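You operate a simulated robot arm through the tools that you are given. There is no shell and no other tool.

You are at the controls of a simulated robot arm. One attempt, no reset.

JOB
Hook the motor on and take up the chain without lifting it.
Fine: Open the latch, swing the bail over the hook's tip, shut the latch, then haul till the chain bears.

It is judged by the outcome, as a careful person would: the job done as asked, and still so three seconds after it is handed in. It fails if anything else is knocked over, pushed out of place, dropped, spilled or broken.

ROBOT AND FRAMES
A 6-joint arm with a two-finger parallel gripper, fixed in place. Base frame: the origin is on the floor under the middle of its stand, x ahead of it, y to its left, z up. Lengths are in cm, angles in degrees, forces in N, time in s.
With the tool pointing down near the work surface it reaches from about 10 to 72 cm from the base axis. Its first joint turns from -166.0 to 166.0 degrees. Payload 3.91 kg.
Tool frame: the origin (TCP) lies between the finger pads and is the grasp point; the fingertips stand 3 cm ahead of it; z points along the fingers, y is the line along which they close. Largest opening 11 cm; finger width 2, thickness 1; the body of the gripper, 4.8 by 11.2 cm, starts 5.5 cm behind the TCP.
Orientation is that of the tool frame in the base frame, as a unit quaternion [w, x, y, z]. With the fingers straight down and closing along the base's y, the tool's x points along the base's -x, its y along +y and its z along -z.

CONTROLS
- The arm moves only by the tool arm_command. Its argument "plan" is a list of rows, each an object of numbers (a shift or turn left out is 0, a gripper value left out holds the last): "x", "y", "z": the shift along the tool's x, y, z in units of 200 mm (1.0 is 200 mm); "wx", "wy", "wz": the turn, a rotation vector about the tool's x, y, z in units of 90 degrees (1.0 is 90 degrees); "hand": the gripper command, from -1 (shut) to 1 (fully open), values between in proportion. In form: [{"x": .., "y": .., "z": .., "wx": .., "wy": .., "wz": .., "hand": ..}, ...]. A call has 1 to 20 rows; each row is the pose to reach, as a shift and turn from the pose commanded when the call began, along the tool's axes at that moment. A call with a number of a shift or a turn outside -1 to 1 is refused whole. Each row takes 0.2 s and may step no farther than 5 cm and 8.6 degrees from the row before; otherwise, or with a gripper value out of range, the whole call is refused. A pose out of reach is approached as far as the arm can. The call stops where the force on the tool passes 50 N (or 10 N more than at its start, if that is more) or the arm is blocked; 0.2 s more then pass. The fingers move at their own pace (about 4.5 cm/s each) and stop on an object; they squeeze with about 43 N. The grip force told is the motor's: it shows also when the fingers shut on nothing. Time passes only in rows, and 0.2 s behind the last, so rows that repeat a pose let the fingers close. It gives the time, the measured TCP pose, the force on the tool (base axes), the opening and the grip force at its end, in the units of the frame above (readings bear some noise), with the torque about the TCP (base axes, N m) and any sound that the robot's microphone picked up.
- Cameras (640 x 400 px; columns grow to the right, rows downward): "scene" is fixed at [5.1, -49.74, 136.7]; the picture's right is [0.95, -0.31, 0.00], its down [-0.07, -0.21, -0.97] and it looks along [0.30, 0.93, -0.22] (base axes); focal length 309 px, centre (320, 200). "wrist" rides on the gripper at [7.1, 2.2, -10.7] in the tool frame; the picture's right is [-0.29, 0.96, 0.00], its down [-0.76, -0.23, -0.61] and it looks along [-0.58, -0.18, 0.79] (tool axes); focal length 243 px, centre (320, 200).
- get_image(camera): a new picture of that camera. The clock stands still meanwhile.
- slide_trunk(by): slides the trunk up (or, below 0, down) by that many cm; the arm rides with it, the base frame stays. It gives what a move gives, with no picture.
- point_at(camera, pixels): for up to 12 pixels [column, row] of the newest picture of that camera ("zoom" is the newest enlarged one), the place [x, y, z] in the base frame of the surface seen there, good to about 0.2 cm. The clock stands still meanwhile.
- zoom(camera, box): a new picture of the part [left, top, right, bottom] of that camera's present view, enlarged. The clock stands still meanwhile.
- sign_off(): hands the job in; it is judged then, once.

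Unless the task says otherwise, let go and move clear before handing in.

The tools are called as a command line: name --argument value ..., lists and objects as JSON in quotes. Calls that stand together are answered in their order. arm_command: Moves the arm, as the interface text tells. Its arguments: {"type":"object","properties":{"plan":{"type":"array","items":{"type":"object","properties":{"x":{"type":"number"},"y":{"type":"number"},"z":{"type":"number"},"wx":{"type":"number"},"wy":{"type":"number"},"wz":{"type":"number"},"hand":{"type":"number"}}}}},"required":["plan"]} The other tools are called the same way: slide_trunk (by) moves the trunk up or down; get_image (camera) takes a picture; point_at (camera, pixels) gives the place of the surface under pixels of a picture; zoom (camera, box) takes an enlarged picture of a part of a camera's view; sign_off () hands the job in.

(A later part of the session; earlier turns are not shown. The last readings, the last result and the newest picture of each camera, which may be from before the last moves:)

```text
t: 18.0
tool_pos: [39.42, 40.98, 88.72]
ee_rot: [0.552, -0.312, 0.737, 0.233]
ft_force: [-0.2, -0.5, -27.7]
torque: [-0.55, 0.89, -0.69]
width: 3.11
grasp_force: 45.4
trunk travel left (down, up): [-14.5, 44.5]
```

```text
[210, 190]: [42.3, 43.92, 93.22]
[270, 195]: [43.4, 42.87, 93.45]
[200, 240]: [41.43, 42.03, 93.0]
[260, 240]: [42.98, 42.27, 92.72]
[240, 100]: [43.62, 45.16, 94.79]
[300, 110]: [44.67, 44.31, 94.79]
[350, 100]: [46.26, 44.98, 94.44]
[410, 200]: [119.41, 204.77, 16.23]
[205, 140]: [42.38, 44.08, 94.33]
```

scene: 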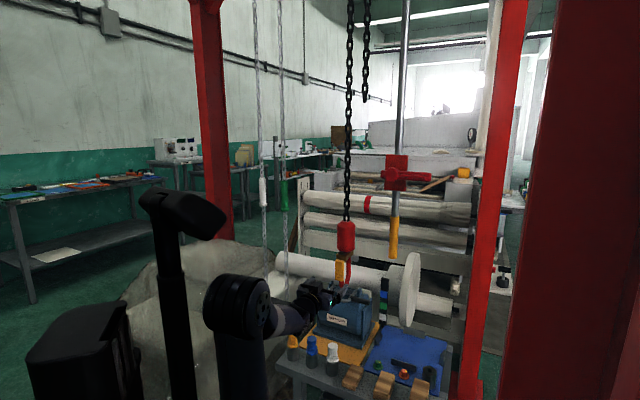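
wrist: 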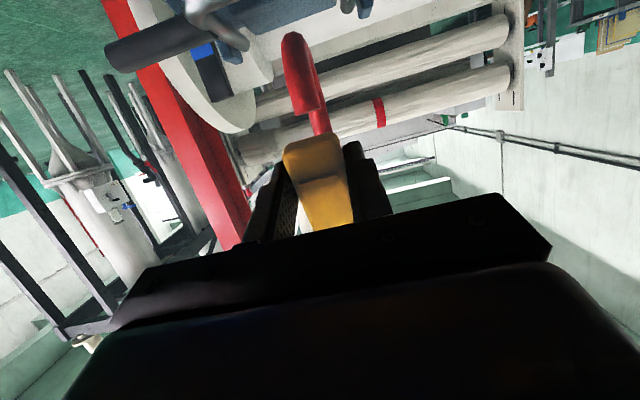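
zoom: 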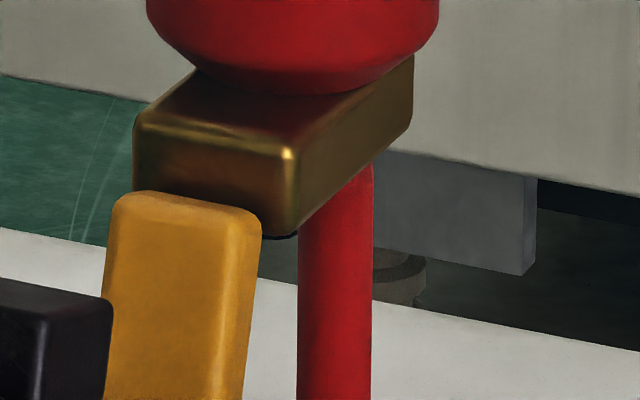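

The tip line shows the hook itself hasn't tilted: it moved 2.9 cm out and 1.8 cm up, while the tab turned about 17° relative to it. So the latch does open outward about a hinge near s 63.5, z 91, and follows the tool's pitch. I'll return the hook to its rest place first.

arm_command --plan '[{"x": 0.012, "z": 0.041}, {"x": 0.023, "z": 0.081}, {"x": 0.035, "z": 0.122}, {"x": 0.046, "z": 0.162}]'

zoom --camera "scene" --box '[290, 225, 370, 295]'

get_image --camera "scene"

```text
t: 19.0
tool_pos: [41.51, 43.01, 86.82]
ee_rot: [0.551, -0.312, 0.738, 0.234]
ft_force: [-0.3, -1.7, -27.1]
torque: [-0.39, 0.95, -0.69]
width: 3.1
grasp_force: 44.1
trunk travel left (down, up): [-14.5, 44.5]
```

```text
5.71 times, centred on (330, 260) of scene
```

zoom: 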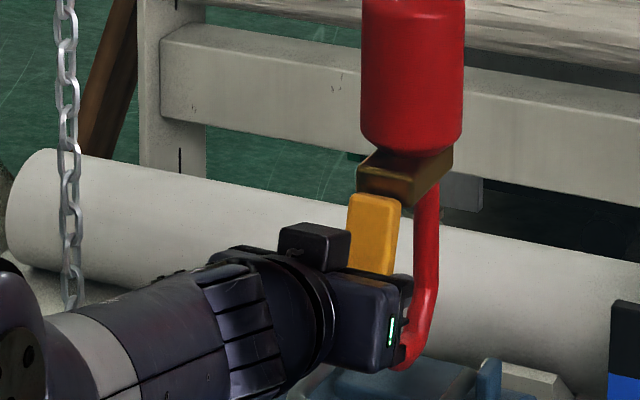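

```text
taken
```

scene: 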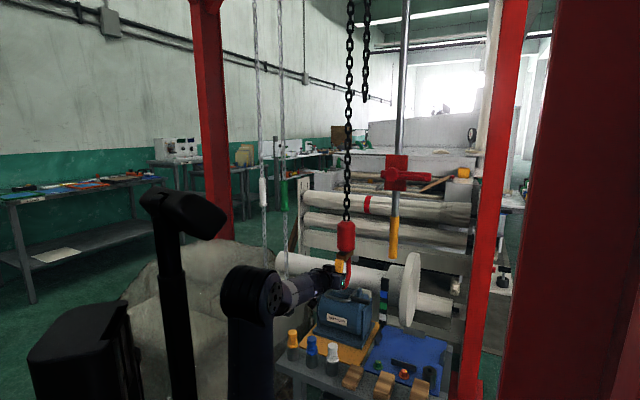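

The hook is back near its rest place and still carried by about 27 N, which is its own weight; I'm roughly 0.1 cm too high. I'll ease down and keep turning the tab out about the hinge, with the tool pitching from 16° to 32°.

arm_command --plan '[{"x": -0.003, "z": -0.0152, "wy": 0.0444}, {"x": -0.0123, "z": -0.0306, "wy": 0.0856}, {"x": -0.0234, "z": -0.0465, "wy": 0.13}, {"x": -0.0356, "z": -0.0615, "wy": 0.1744}]'

zoom --camera "scene" --box '[290, 225, 370, 295]'

```text
t: 20.0
tool_pos: [40.82, 42.25, 88.49]
ee_rot: [0.45, -0.34, 0.803, 0.191]
ft_force: [0.1, -0.2, -1.4]
torque: [-0.22, -0.21, -0.64]
width: 3.11
grasp_force: 45.2
out of reach, approached as far as the arm can: row 1, 2
trunk travel left (down, up): [-14.5, 44.5]
```

```text
5.71 times, centred on (330, 260) of scene
```

zoom: 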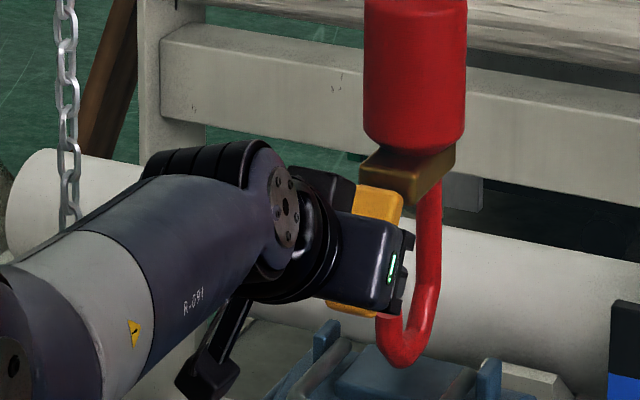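

The wrist passed through alignment: the tool is now pitched 31°, the force is only -1.4 N, and the tab is visibly open under the gripper (zoom 335–400, 190–310). I'll check where the hook block is before continuing.

zoom --camera "scene" --box '[325, 245, 365, 270]'

point_at --camera "zoom" --pixels '[[260, 100], [300, 100], [350, 100], [430, 150], [290, 200], [250, 200], [400, 220], [270, 250], [320, 150]]'

get_image --camera "wrist"

```text
16.00 times, centred on (345, 258) of scene
```

zoom: 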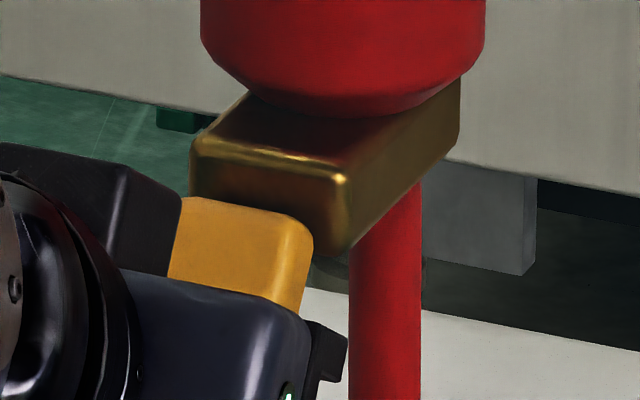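

```text
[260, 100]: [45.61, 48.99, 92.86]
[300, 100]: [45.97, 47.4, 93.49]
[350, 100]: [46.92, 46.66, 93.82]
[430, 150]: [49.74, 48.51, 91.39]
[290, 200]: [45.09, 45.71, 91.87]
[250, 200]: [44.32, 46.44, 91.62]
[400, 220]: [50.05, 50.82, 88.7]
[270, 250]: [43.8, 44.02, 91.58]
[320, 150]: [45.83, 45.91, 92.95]
```

```text
taken
```

wrist: 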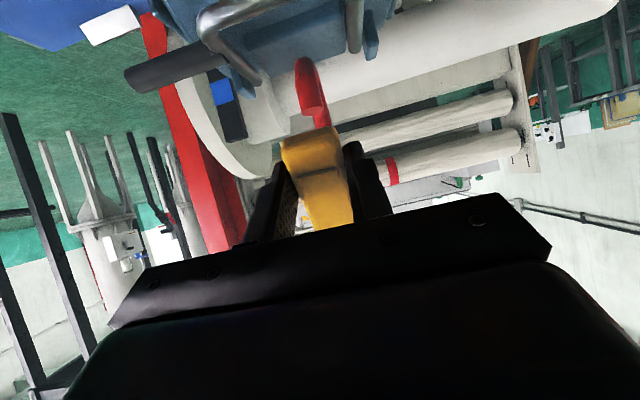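

The hinge is still near s 63.5, z 91, so the hook has stayed in place. I'll go on turning the tab out by another 32°, in 4° steps.

arm_command --plan '[{"x": -0.0104, "z": -0.0155, "wy": 0.0444}, {"x": -0.0219, "z": -0.0304, "wy": 0.0889}, {"x": -0.0343, "z": -0.0441, "wy": 0.1333}, {"x": -0.0477, "z": -0.0572, "wy": 0.1778}, {"x": -0.0618, "z": -0.0691, "wy": 0.2222}, {"x": -0.0769, "z": -0.0803, "wy": 0.2667}, {"x": -0.0927, "z": -0.0901, "wy": 0.3111}, {"x": -0.109, "z": -0.0988, "wy": 0.3556}]'

zoom --camera "scene" --box '[290, 225, 370, 295]'

get_image --camera "wrist"

```text
t: 21.8
tool_pos: [40.23, 41.9, 91.2]
ee_rot: [0.209, -0.379, 0.897, 0.09]
ft_force: [-0.6, 0.5, 24.0]
torque: [0.87, -1.1, -0.81]
width: 3.12
grasp_force: 45.0
trunk travel left (down, up): [-14.5, 44.5]
```

```text
5.71 times, centred on (330, 260) of scene
```

zoom: 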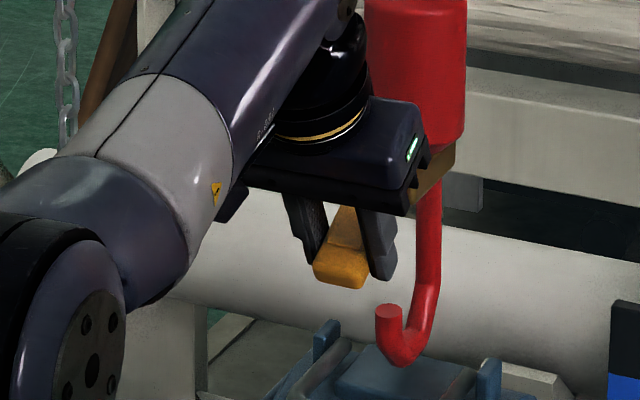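

```text
taken
```

wrist: 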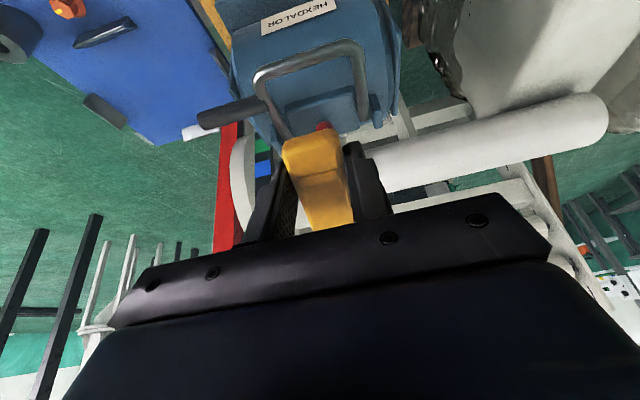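

The latch is open about 63°: the hook's tip is bare in the zoom at (388,312) and the tab stands out under the gripper at (340,260). I'll open the fingers moderately and see whether the tab stays up.

arm_command --plan '[{"hand": 0.1}, {"hand": 0.1}, {"hand": 0.1}, {"hand": 0.1}, {"hand": 0.1}]'

zoom --camera "scene" --box '[290, 225, 370, 295]'

get_image --camera "wrist"

```text
t: 23.0
tool_pos: [40.39, 41.93, 91.02]
ee_rot: [0.208, -0.379, 0.897, 0.088]
ft_force: [0.5, 0.8, 0.3]
torque: [-0.03, 0.0, -0.01]
width: 6.06
grasp_force: 0.0
trunk travel left (down, up): [-14.5, 44.5]
```

```text
5.71 times, centred on (330, 260) of scene
```

zoom: 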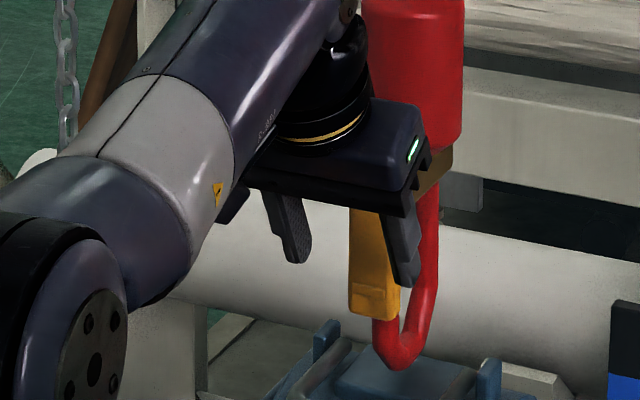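

```text
taken
```

wrist: 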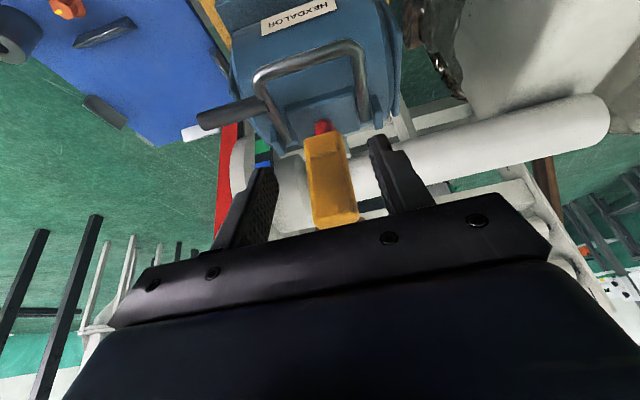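

When released, the tab swung shut again, so it doesn't stay at 63°. It may hold if swung further, to 90° or more. That needs more reach with the tool pointing straight down, so I'll back off, raise the trunk, and regrip.

arm_command --plan '[{"z": -0.1, "hand": 1}, {"z": -0.2, "hand": 1}, {"z": -0.3, "hand": 1}, {"z": -0.4, "hand": 1}]'

slide_trunk --by 9

get_image --camera "wrist"

zoom --camera "scene" --box '[270, 200, 390, 320]'

```text
t: 24.0
tool_pos: [37.91, 39.47, 98.09]
ee_rot: [0.209, -0.379, 0.897, 0.088]
ft_force: [0.0, 1.0, -0.6]
torque: [-0.03, 0.0, 0.01]
width: 10.98
grasp_force: 0.0
trunk travel left (down, up): [-14.5, 44.5]
```

```text
t: 25.2
tool_pos: [37.93, 39.49, 107.2]
ee_rot: [0.209, -0.379, 0.897, 0.088]
ft_force: [0.0, 1.2, 0.3]
torque: [-0.02, 0.01, 0.0]
width: 10.97
grasp_force: 0.0
trunk travel left (down, up): [-23.5, 35.5]
```

```text
taken
```

wrist: 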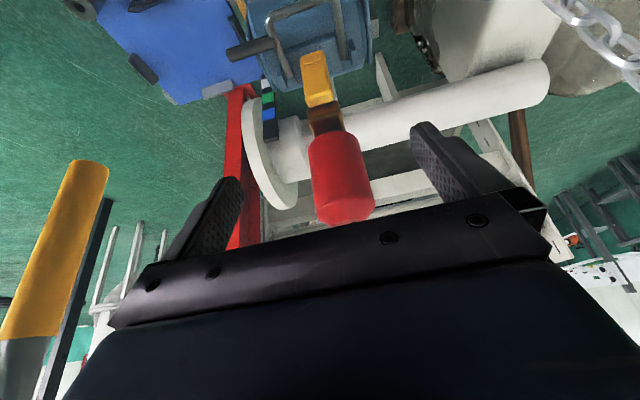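

```text
3.33 times, centred on (330, 260) of scene
```

zoom: 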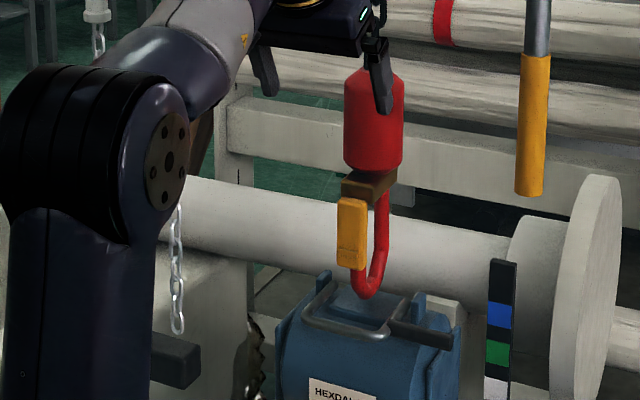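

From above, the wrist view shows the block, the bronze bracket and the latch (300–375, 50–225). I'll zoom there to study the hinge and the bail.

zoom --camera "wrist" --box '[280, 40, 380, 140]'

zoom --camera "wrist" --box '[210, 0, 390, 110]'

point_at --camera "zoom" --pixels '[[215, 70], [350, 10], [265, 110], [290, 250], [70, 190], [210, 150], [480, 80], [490, 190], [330, 180], [420, 160], [380, 300], [160, 165]]'

```text
4.00 times, centred on (330, 90) of wrist
```

zoom: 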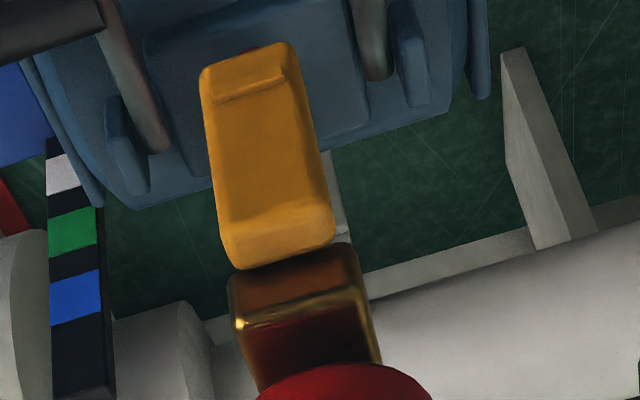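

```text
3.56 times, centred on (300, 55) of wrist
```

zoom: 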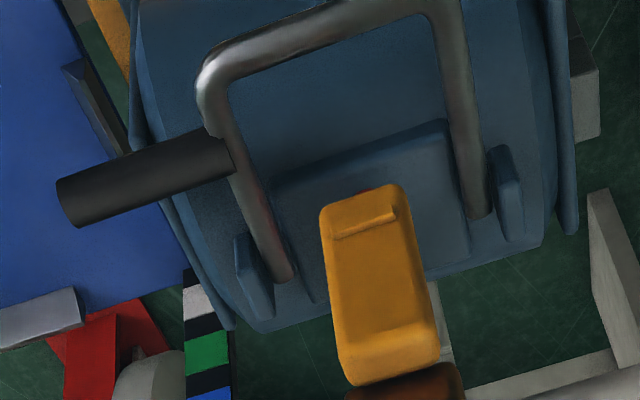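

```text
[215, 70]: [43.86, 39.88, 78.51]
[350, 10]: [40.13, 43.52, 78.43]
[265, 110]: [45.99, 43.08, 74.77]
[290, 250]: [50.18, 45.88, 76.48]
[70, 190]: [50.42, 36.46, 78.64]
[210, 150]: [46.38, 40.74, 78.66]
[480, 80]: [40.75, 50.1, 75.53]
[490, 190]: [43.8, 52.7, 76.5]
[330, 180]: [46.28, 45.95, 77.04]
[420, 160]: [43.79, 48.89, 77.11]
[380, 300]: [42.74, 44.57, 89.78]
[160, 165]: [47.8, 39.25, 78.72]
```

The bail's crossbar is at s≈59.2, z≈78.4, its pivots are near s 68.3, z 76, and its grip runs from n 4 to n 10 at s 61.5. Next I'll bring the open hand down in front of the tab, easing the pitch to 40°.

arm_command --plan '[{"x": 0.065, "z": 0.16, "wy": -0.053}, {"x": 0.13, "z": 0.32, "wy": -0.106}, {"x": 0.195, "z": 0.48, "wy": -0.159}, {"x": 0.26, "z": 0.64, "wy": -0.212}, {"x": 0.323, "z": 0.8, "wy": -0.263}]'

get_image --camera "wrist"

zoom --camera "scene" --box '[270, 215, 390, 315]'

```text
t: 26.4
tool_pos: [38.76, 40.21, 90.02]
ee_rot: [0.388, -0.354, 0.835, 0.165]
ft_force: [-0.3, 0.0, -0.6]
torque: [-0.04, 0.0, 0.01]
width: 11.02
grasp_force: 0.0
trunk travel left (down, up): [-23.5, 35.5]
```

```text
taken
```

wrist: 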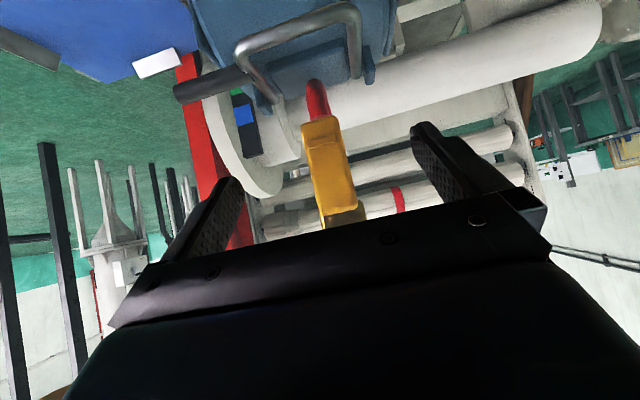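

```text
4.00 times, centred on (330, 265) of scene
```

zoom: 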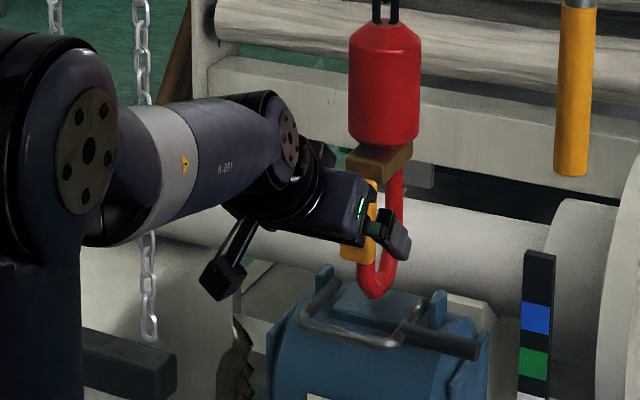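

The hand is at pitch 40° in front of the tab, which is centred between the fingers. I'll advance while levelling the tool to pitch 0, straddling the tab.

arm_command --plan '[{"x": -0.0025, "z": 0.055, "wy": -0.0745}, {"x": -0.005, "z": 0.11, "wy": -0.149}, {"x": -0.0075, "z": 0.165, "wy": -0.2235}, {"x": -0.01, "z": 0.22, "wy": -0.298}, {"x": -0.0125, "z": 0.275, "wy": -0.3725}, {"x": -0.015, "z": 0.328, "wy": -0.447}]'

get_image --camera "wrist"

zoom --camera "scene" --box '[270, 215, 390, 315]'

```text
t: 27.8
tool_pos: [40.64, 45.25, 86.21]
ee_rot: [0.653, -0.271, 0.653, 0.271]
ft_force: [-0.4, -0.4, 0.0]
torque: [-0.01, -0.02, 0.06]
width: 11.02
grasp_force: 0.1
out of reach, approached as far as the arm can: row 2, 3, 4, 5, 6
trunk travel left (down, up): [-23.5, 35.5]
```

```text
taken
```

wrist: 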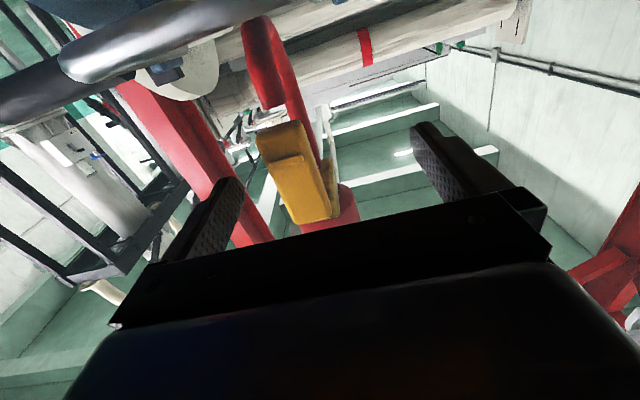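

```text
4.00 times, centred on (330, 265) of scene
```

zoom: 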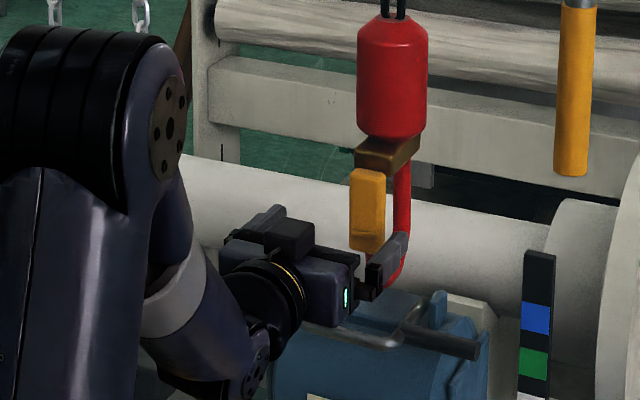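

The tool reached level pitch but sits 2 cm left of centre (n −3.3). The hook hangs free, so closing will centre it on the fingers without much force. I'll close on the tab here.

arm_command --plan '[{"hand": -1}, {"hand": -1}, {"hand": -1}, {"hand": -1}, {"hand": -1}, {"hand": -1}, {"hand": -1}]'

get_image --camera "wrist"

zoom --camera "scene" --box '[270, 215, 390, 315]'

```text
t: 29.4
tool_pos: [40.77, 45.28, 86.14]
ee_rot: [0.653, -0.27, 0.653, 0.27]
ft_force: [1.1, -0.6, 0.2]
torque: [0.34, 0.41, 0.06]
width: 3.13
grasp_force: 44.9
trunk travel left (down, up): [-23.5, 35.5]
```

```text
taken
```

wrist: 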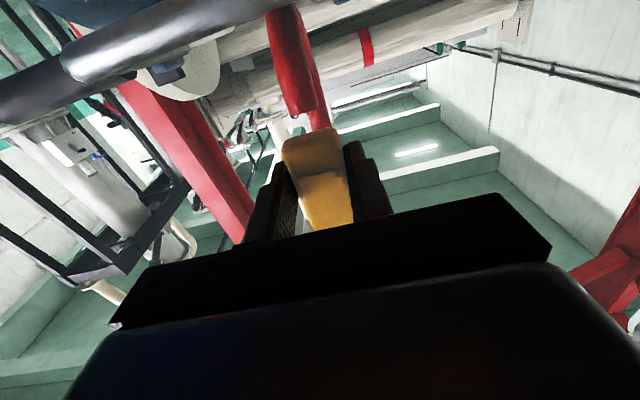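

```text
4.00 times, centred on (330, 265) of scene
```

zoom: 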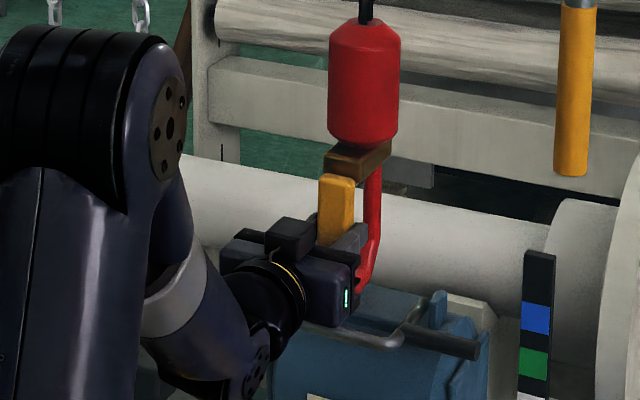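

The tab is gripped, with the hook swung 2 cm left. I'll now turn it out about its hinge in 4° steps to 48°, drifting back to the centreline as I go.

arm_command --plan '[{"x": -0.0115, "z": -0.0152, "wy": 0.0444}, {"x": -0.024, "z": -0.0295, "wy": 0.0889}, {"x": -0.0375, "y": -0.01, "z": -0.043, "wy": 0.1333}, {"x": -0.052, "y": -0.02, "z": -0.0555, "wy": 0.1778}, {"x": -0.0675, "y": -0.035, "z": -0.0667, "wy": 0.2222}, {"x": -0.0835, "y": -0.05, "z": -0.077, "wy": 0.2667}, {"x": -0.1, "y": -0.065, "z": -0.0858, "wy": 0.3111}, {"x": -0.1175, "y": -0.08, "z": -0.094, "wy": 0.3556}, {"x": -0.1357, "y": -0.088, "z": -0.1006, "wy": 0.4}, {"x": -0.154, "y": -0.095, "z": -0.1065, "wy": 0.4444}, {"x": -0.1725, "y": -0.095, "z": -0.1104, "wy": 0.4889}, {"x": -0.191, "y": -0.095, "z": -0.1135, "wy": 0.5333}]'

zoom --camera "scene" --box '[270, 215, 390, 315]'

```text
t: 32.0
tool_pos: [40.54, 42.42, 90.37]
ee_rot: [0.334, -0.363, 0.858, 0.143]
ft_force: [-0.1, -0.1, 16.7]
torque: [0.68, -0.61, -0.96]
width: 3.11
grasp_force: 44.8
out of reach, approached as far as the arm can: row 7, 8, 9
trunk travel left (down, up): [-23.5, 35.5]
```

```text
4.00 times, centred on (330, 265) of scene
```

zoom: 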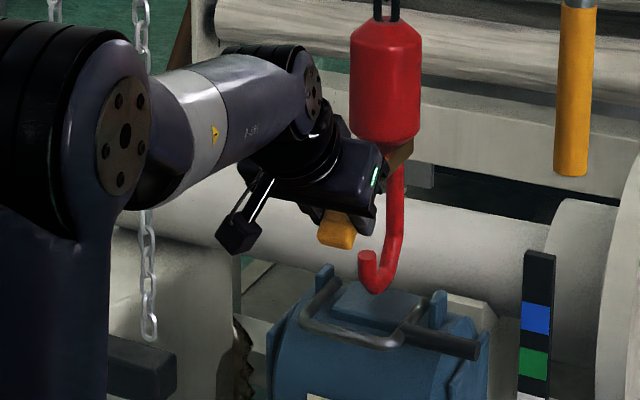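

The latch is open about 47° and the hook is back on its line, with 17 N of downward push on it. I'll keep turning to 72° with a little more lift.

arm_command --plan '[{"x": -0.0172, "z": -0.0202, "wy": 0.0489}, {"x": -0.0351, "z": -0.0404, "wy": 0.0956}, {"x": -0.0491, "z": -0.0534, "wy": 0.14}, {"x": -0.0634, "z": -0.066, "wy": 0.1844}, {"x": -0.0789, "z": -0.0769, "wy": 0.2289}, {"x": -0.0947, "z": -0.0875, "wy": 0.2733}]'

zoom --camera "scene" --box '[290, 215, 390, 295]'

```text
t: 33.4
tool_pos: [40.63, 42.43, 92.64]
ee_rot: [0.141, -0.384, 0.91, 0.06]
ft_force: [0.3, 0.3, 22.1]
torque: [0.87, -0.92, -0.52]
width: 3.17
grasp_force: 45.0
trunk travel left (down, up): [-23.5, 35.5]
```

```text
5.00 times, centred on (340, 255) of scene
```

zoom: 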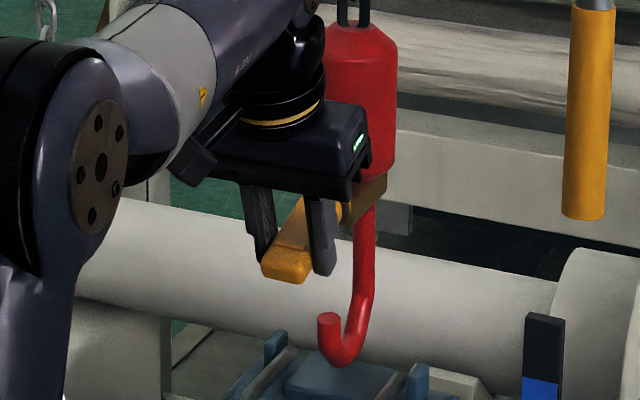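

The tool is pitched 74° now and still pushing down with 22 N. I'll check whether the hook itself is tilting with the tab.

zoom --camera "scene" --box '[320, 235, 370, 295]'

point_at --camera "zoom" --pixels '[[270, 240], [240, 330], [355, 130], [340, 160], [420, 150], [400, 200], [385, 260], [330, 300], [300, 320], [325, 345], [390, 60], [415, 90]]'

get_image --camera "wrist"

```text
6.67 times, centred on (345, 265) of scene
```

zoom: 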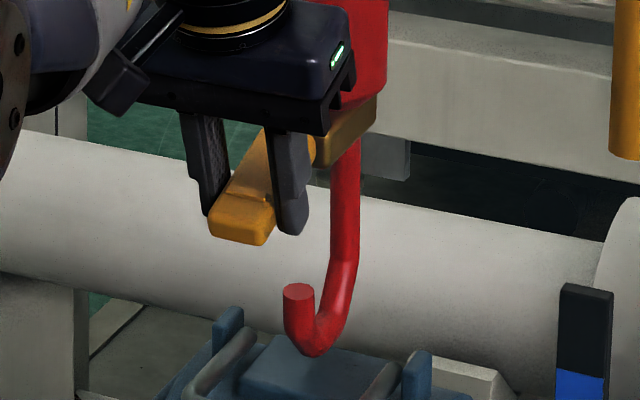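

```text
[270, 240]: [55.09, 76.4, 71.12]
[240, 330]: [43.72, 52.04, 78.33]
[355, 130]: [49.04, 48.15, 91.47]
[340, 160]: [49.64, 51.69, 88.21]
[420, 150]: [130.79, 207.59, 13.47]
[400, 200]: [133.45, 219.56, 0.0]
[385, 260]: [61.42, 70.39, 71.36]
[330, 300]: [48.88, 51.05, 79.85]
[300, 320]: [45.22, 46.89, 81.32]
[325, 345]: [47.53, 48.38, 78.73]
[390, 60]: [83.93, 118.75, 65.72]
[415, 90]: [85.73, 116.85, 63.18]
```

```text
taken
```

wrist: 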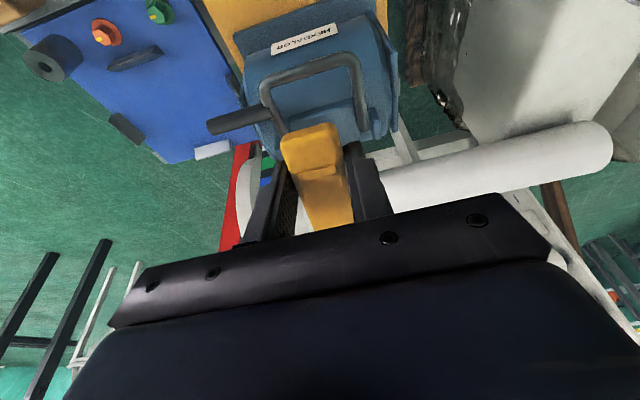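

The hook isn't tilted: its tip and shank have only moved about 1.5 cm away from the robot. I'll keep turning the tab to about 92°, easing it back and up.

arm_command --plan '[{"x": -0.003, "z": -0.0253, "wy": 0.0444}, {"x": -0.0059, "z": -0.0506, "wy": 0.0889}, {"x": -0.0097, "z": -0.0704, "wy": 0.1333}, {"x": -0.0128, "z": -0.0878, "wy": 0.1778}, {"x": -0.0174, "z": -0.1021, "wy": 0.2222}]'

zoom --camera "scene" --box '[300, 220, 380, 300]'

```text
t: 34.6
tool_pos: [40.31, 42.26, 94.48]
ee_rot: [-0.021, -0.389, 0.921, -0.008]
ft_force: [-0.2, 0.0, 7.2]
torque: [0.29, -0.29, -0.47]
width: 3.14
grasp_force: 45.3
trunk travel left (down, up): [-23.5, 35.5]
```

```text
5.00 times, centred on (340, 260) of scene
```

zoom: 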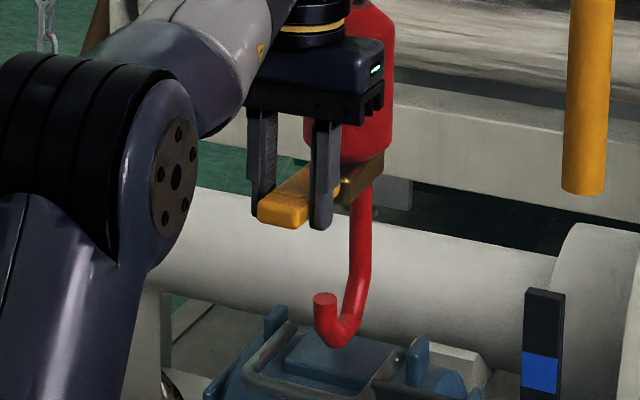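

The tab now stands out level, at about 92°, with only 7 N on the tool. I'll open the fingers a little to see if it holds.

arm_command --plan '[{"hand": -0.25}, {"hand": -0.25}, {"hand": -0.25}]'

zoom --camera "scene" --box '[300, 220, 380, 300]'

```text
t: 35.4
tool_pos: [40.45, 42.3, 94.55]
ee_rot: [-0.02, -0.389, 0.921, -0.008]
ft_force: [0.1, -0.8, 0.9]
torque: [0.0, 0.0, 0.02]
width: 4.15
grasp_force: 0.1
trunk travel left (down, up): [-23.5, 35.5]
```

```text
5.00 times, centred on (340, 260) of scene
```

zoom: 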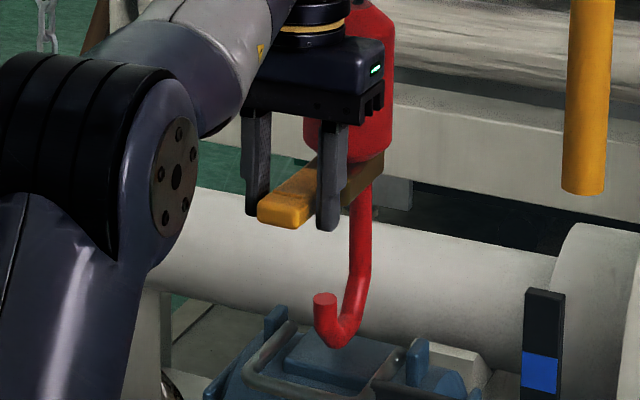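

The tab stays out level on its own with the fingers at 4.2 cm, so the latch holds when opened fully. I'll open wider, withdraw upward and outward, and check again.

arm_command --plan '[{"hand": 0.3}, {"hand": 0.3}, {"z": -0.1, "x": 0.02, "hand": 0.3}, {"z": -0.2, "x": 0.06, "hand": 0.3}, {"z": -0.35, "x": 0.15, "hand": 0.3}, {"z": -0.5, "x": 0.25, "hand": 0.3}]'

zoom --camera "scene" --box '[300, 220, 380, 300]'

get_image --camera "wrist"

get_image --camera "scene"

```text
t: 36.8
tool_pos: [36.05, 37.67, 101.71]
ee_rot: [-0.017, -0.389, 0.921, -0.006]
ft_force: [0.2, 0.7, 0.7]
torque: [-0.02, 0.01, 0.03]
width: 7.14
grasp_force: 0.0
out of reach, approached as far as the arm can: row 5, 6
trunk travel left (down, up): [-23.5, 35.5]
```

```text
5.00 times, centred on (340, 260) of scene
```

zoom: 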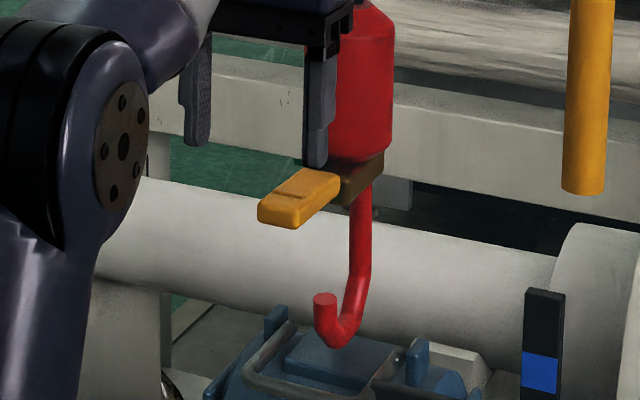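

```text
taken
```

wrist: 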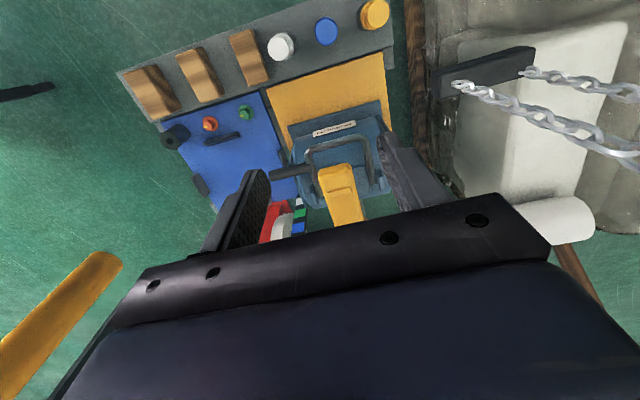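

```text
taken
```

scene: 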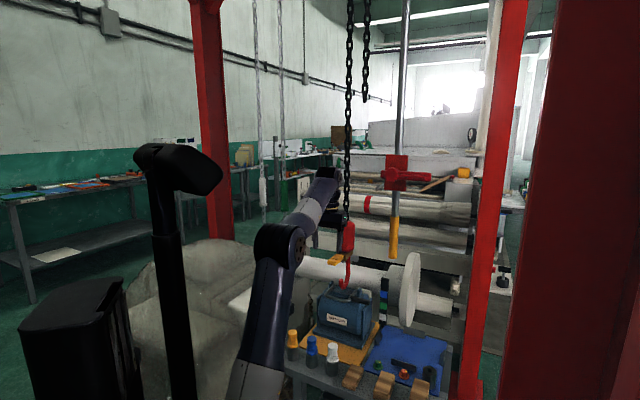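

The latch now stands open and holds by itself (tab at zoom 260–340, 165–228), leaving the hook's tip clear. Next is the bail: I'll turn the tool 90° about the vertical so the fingers close across the bail's grip, with the camera on the far side from the hook.

arm_command --plan '[{"wz": -0.0833}, {"wz": -0.1667}, {"wz": -0.25}, {"wz": -0.3333}, {"wz": -0.4167}, {"wz": -0.5}, {"wz": -0.5833}, {"wz": -0.6667}, {"wz": -0.75}, {"wz": -0.8333}, {"wz": -0.9167}, {"wz": -1.0}]'

get_image --camera "wrist"

get_image --camera "scene"

```text
t: 39.4
tool_pos: [36.29, 37.71, 101.5]
ee_rot: [0.02, 0.927, -0.374, -0.007]
ft_force: [-0.3, -0.8, -0.5]
torque: [0.02, 0.01, -0.03]
width: 7.13
grasp_force: 0.0
trunk travel left (down, up): [-23.5, 35.5]
```

```text
taken
```

wrist: 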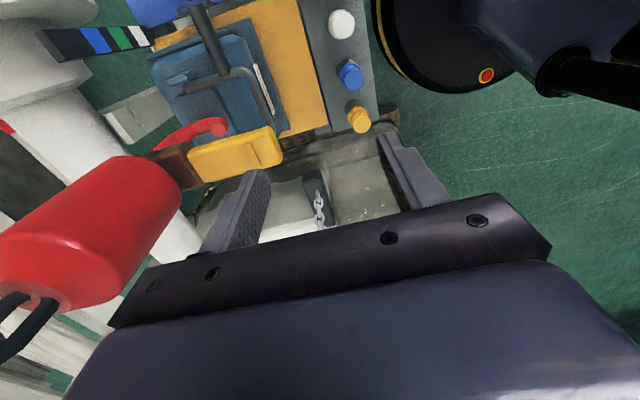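

```text
taken
```

scene: 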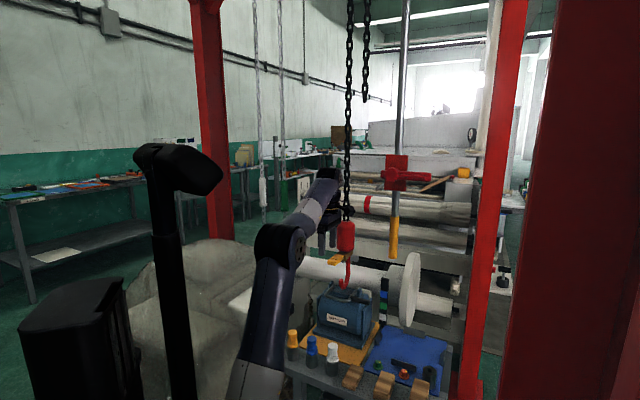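

The tool has turned and the wrist view shows the bail's dark grip (190–230, 5–75), the bare hook tip (205,125) and the open latch (230,150). I'll measure the grip, the bail, and the white cylinder behind from here.

zoom --camera "wrist" --box '[130, 0, 310, 190]'

point_at --camera "wrist" --pixels '[[196, 10], [207, 35], [222, 68], [262, 112], [245, 85], [205, 88], [215, 122], [165, 140], [265, 140], [200, 155], [100, 115], [20, 65]]'

point_at --camera "scene" --pixels '[[370, 265], [380, 268], [360, 262], [395, 270], [384, 281], [384, 320], [372, 297], [366, 296], [358, 293], [340, 262]]'

```text
2.11 times, centred on (220, 95) of wrist
```

zoom: 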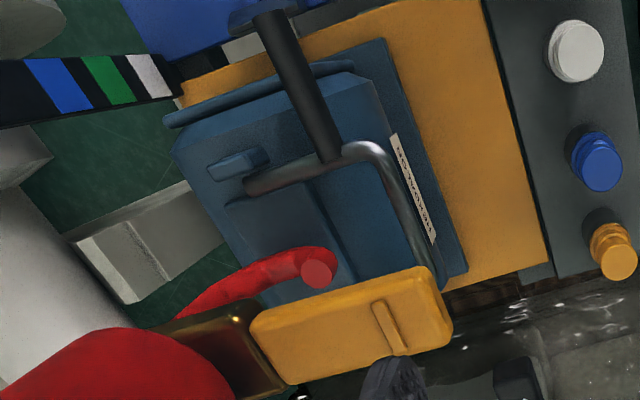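

```text
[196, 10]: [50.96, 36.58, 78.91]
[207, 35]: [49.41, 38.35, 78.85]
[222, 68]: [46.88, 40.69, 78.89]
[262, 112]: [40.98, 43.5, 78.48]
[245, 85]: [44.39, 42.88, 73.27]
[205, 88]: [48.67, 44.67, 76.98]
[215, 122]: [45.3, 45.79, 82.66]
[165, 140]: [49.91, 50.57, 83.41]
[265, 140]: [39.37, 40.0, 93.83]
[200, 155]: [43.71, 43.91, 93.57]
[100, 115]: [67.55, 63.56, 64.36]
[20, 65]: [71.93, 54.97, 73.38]
```

```text
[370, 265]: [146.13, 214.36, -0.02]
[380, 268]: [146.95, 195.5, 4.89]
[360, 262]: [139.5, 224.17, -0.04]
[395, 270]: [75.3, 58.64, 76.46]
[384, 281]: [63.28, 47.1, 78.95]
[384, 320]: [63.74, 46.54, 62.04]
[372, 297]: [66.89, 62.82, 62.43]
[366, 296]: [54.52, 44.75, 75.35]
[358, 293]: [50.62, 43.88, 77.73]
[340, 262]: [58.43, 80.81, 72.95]
```

The tip's top is at (45.3,45.8,82.7), and the grip lies at s≈62, z≈78 from n 4 to 10. I'll locate the bail's pivot more exactly, since it sets the arc.

point_at --camera "wrist" --pixels '[[185, 88], [188, 87], [195, 84], [182, 77], [188, 75], [176, 80], [230, 80], [240, 73], [270, 130], [213, 50]]'

zoom --camera "wrist" --box '[160, 50, 240, 110]'

zoom --camera "scene" --box '[325, 275, 389, 315]'

```text
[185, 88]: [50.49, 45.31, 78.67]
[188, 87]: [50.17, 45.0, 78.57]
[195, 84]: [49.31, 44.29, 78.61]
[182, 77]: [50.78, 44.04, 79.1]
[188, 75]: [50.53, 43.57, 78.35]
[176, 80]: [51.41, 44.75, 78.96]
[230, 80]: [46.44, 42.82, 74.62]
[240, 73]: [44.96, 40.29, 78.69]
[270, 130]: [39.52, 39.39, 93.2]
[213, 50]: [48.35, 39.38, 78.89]
```

```text
6.67 times, centred on (200, 80) of wrist
```

zoom: 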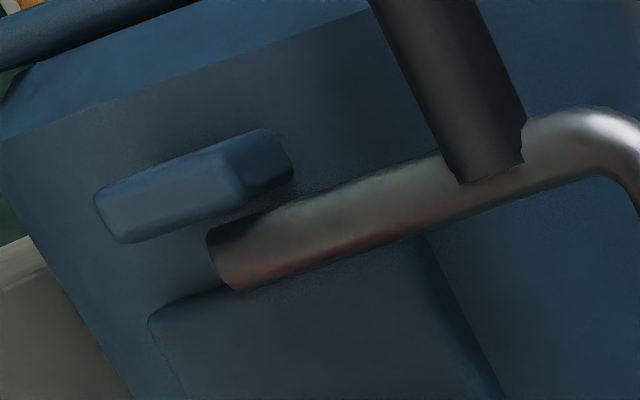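

```text
10.00 times, centred on (357, 295) of scene
```

zoom: 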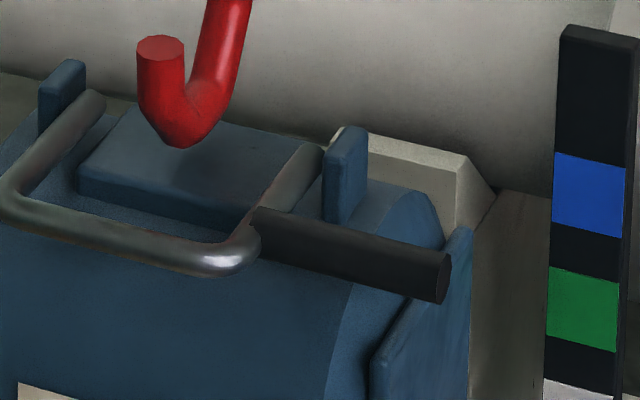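

The bail lies level with its pivots near s 67.9, z 78, and the grip's centre is 5.9 cm out. To reach the end of its swing with the tool pointing down I need the shoulder higher, so I'll raise the trunk 22 cm, then move over to the grip's side (n +8.6).

slide_trunk --by 22

arm_command --plan '[{"x": 0.12, "wx": 0.009}, {"x": 0.24, "wx": 0.018}, {"x": 0.36, "wx": 0.027}, {"x": 0.48, "wx": 0.027}, {"x": 0.48, "y": -0.16, "wx": 0.027}, {"x": 0.48, "y": -0.32, "wx": 0.027}, {"x": 0.48, "y": -0.485, "wx": 0.027}]'

get_image --camera "wrist"

get_image --camera "scene"

```text
t: 41.7
tool_pos: [36.27, 37.68, 123.64]
ee_rot: [0.019, 0.926, -0.376, -0.008]
ft_force: [-0.1, 0.1, 0.6]
torque: [0.0, -0.02, 0.0]
width: 7.17
grasp_force: 0.0
trunk travel left (down, up): [-45.5, 13.5]
```

```text
t: 43.3
tool_pos: [47.01, 35.58, 121.82]
ee_rot: [-0.006, 0.925, -0.38, 0.006]
ft_force: [-19.8, 10.8, 6.4]
torque: [-1.81, -2.83, -1.29]
width: 7.15
grasp_force: 0.1
out of reach, approached as far as the arm can: row 6, 7
trunk travel left (down, up): [-45.5, 13.5]
stopped in row 7: the force on the tool passed its limit at 53 N (the readings are from after the stop); the commanded pose is now the measured one
```

```text
taken
```

wrist: 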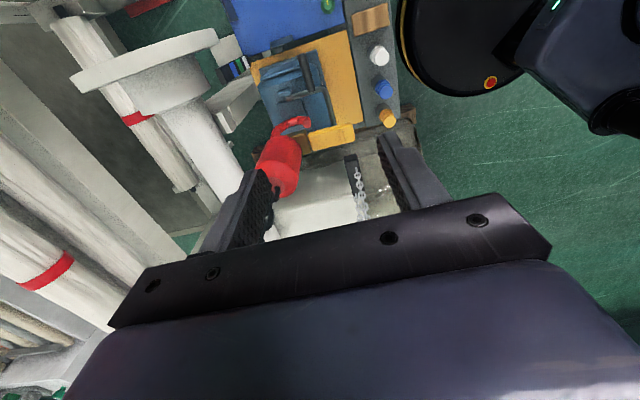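

```text
taken
```

scene: 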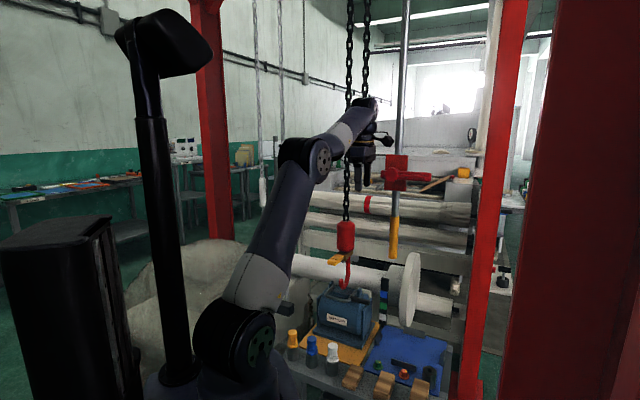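

The hand stopped on a contact pushing it towards −n: the camera on its +n side is against the red lever box or its rod, near scene (385,150). I'll check that nothing there shifted, then back away.

zoom --camera "scene" --box '[335, 90, 435, 210]'

arm_command --plan '[{"x": -0.05}, {"x": -0.12}, {"x": -0.2}, {"x": -0.3, "y": 0.05}]'

zoom --camera "scene" --box '[335, 90, 435, 210]'

```text
3.33 times, centred on (385, 150) of scene
```

zoom: 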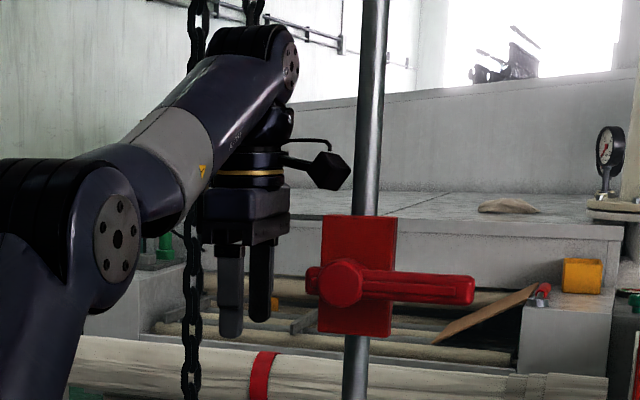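

```text
t: 44.3
tool_pos: [42.41, 38.91, 121.64]
ee_rot: [-0.003, 0.924, -0.382, 0.003]
ft_force: [0.5, -0.5, -0.1]
torque: [-0.02, 0.03, 0.0]
width: 7.16
grasp_force: 0.1
trunk travel left (down, up): [-45.5, 13.5]
```

```text
3.33 times, centred on (385, 150) of scene
```

zoom: 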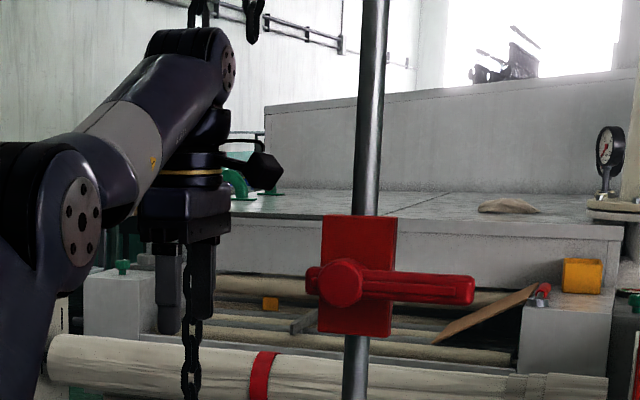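

The lever box and its rod are unchanged, and the camera is now well clear of them. I'll back off in s, descend to z 83 in front of the motor, then come in below the rod's end (z≈99).

arm_command --plan '[{"y": 0.19, "x": 0.03}, {"y": 0.375, "x": 0.08}, {"y": 0.375, "x": 0.125, "z": 0.2}, {"y": 0.375, "x": 0.125, "z": 0.4}, {"y": 0.375, "x": 0.125, "z": 0.6}, {"y": 0.375, "x": 0.125, "z": 0.8}, {"y": 0.375, "x": 0.125, "z": 1.0}]'

get_image --camera "scene"

get_image --camera "wrist"

```text
t: 45.9
tool_pos: [39.12, 31.77, 101.62]
ee_rot: [-0.004, 0.924, -0.382, 0.004]
ft_force: [-0.1, 0.5, -0.2]
torque: [-0.03, 0.0, -0.01]
width: 7.18
grasp_force: 0.0
trunk travel left (down, up): [-45.5, 13.5]
```

```text
taken
```

scene: 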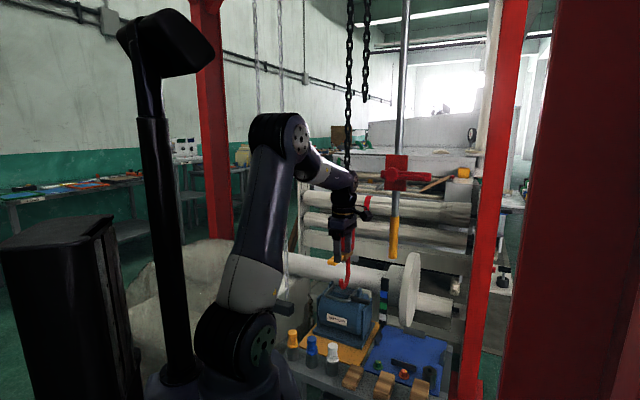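

```text
taken
```

wrist: 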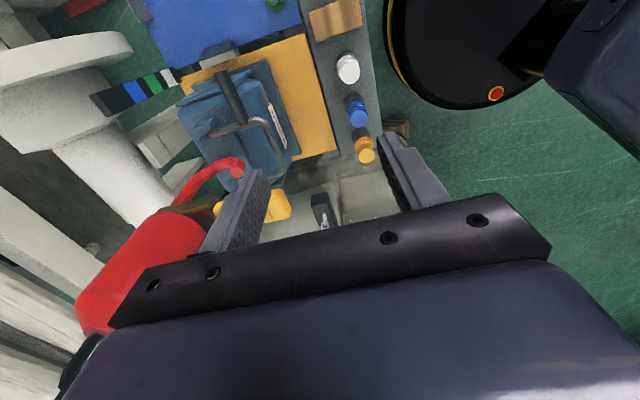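

I'm at (s 50, n 5, z 101.6), clear of the tab, which sits behind the far finger. Next I'll descend to z≈83.3 and shift out to n 8.6.

arm_command --plan '[{"z": 0.2, "x": 0.03}, {"z": 0.4, "x": 0.07}, {"z": 0.6, "x": 0.1}, {"z": 0.8, "x": 0.14}, {"z": 0.915, "x": 0.17}]'

get_image --camera "wrist"

zoom --camera "scene" --box '[290, 200, 430, 320]'

```text
t: 47.1
tool_pos: [41.63, 29.64, 83.19]
ee_rot: [-0.004, 0.925, -0.38, 0.003]
ft_force: [-0.3, -0.1, 0.0]
torque: [-0.01, 0.02, -0.02]
width: 7.15
grasp_force: 0.0
trunk travel left (down, up): [-45.5, 13.5]
```

```text
taken
```

wrist: 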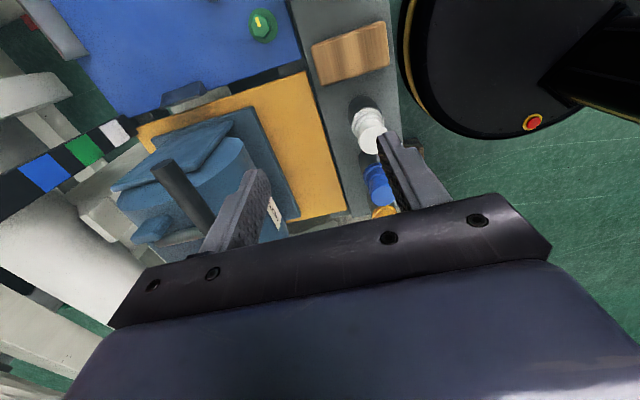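

```text
3.33 times, centred on (360, 260) of scene
```

zoom: 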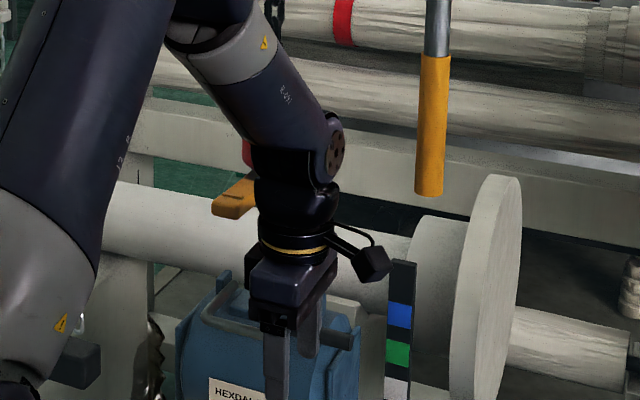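

The hand is low at (s 50.4, n 8.5, z 83.2), with the grip ahead at wrist (165–210, 165–220). I'll move in along +s until the fingers straddle the grip, then look.

arm_command --plan '[{"y": -0.2}, {"y": -0.4}, {"y": -0.58}]'

get_image --camera "wrist"

zoom --camera "scene" --box '[300, 215, 420, 315]'

```text
t: 47.9
tool_pos: [49.75, 37.67, 83.48]
ee_rot: [-0.004, 0.925, -0.381, 0.003]
ft_force: [-0.5, -0.8, -1.3]
torque: [0.02, -0.02, -0.01]
width: 7.14
grasp_force: 0.0
trunk travel left (down, up): [-45.5, 13.5]
```

```text
taken
```

wrist: 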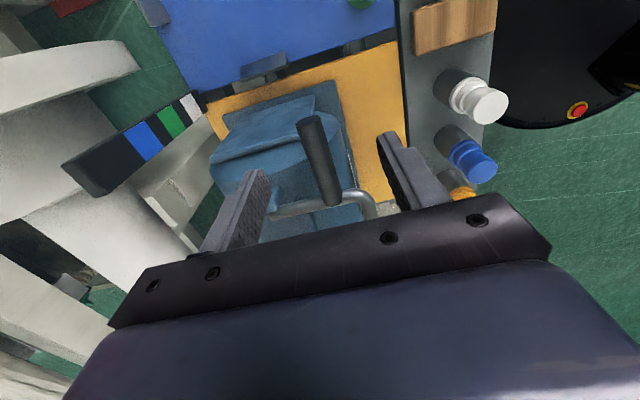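

```text
4.00 times, centred on (360, 265) of scene
```

zoom: 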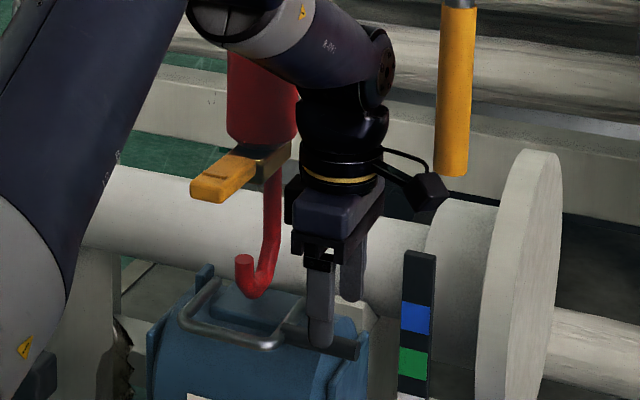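

The grip (wrist 300–340, 118–205) lies between the fingers. I'll check the height of the motor's surfaces under the fingers before lowering.

point_at --camera "wrist" --pixels '[[312, 122], [325, 165], [290, 140], [340, 150], [275, 165], [360, 175], [290, 100], [325, 110], [240, 185], [350, 130]]'

```text
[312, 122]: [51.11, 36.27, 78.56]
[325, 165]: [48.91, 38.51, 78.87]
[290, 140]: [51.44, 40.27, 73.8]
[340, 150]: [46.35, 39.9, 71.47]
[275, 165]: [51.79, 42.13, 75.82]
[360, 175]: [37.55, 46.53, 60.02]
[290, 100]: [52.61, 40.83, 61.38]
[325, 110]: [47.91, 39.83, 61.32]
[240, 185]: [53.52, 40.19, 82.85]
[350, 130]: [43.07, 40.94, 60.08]
```

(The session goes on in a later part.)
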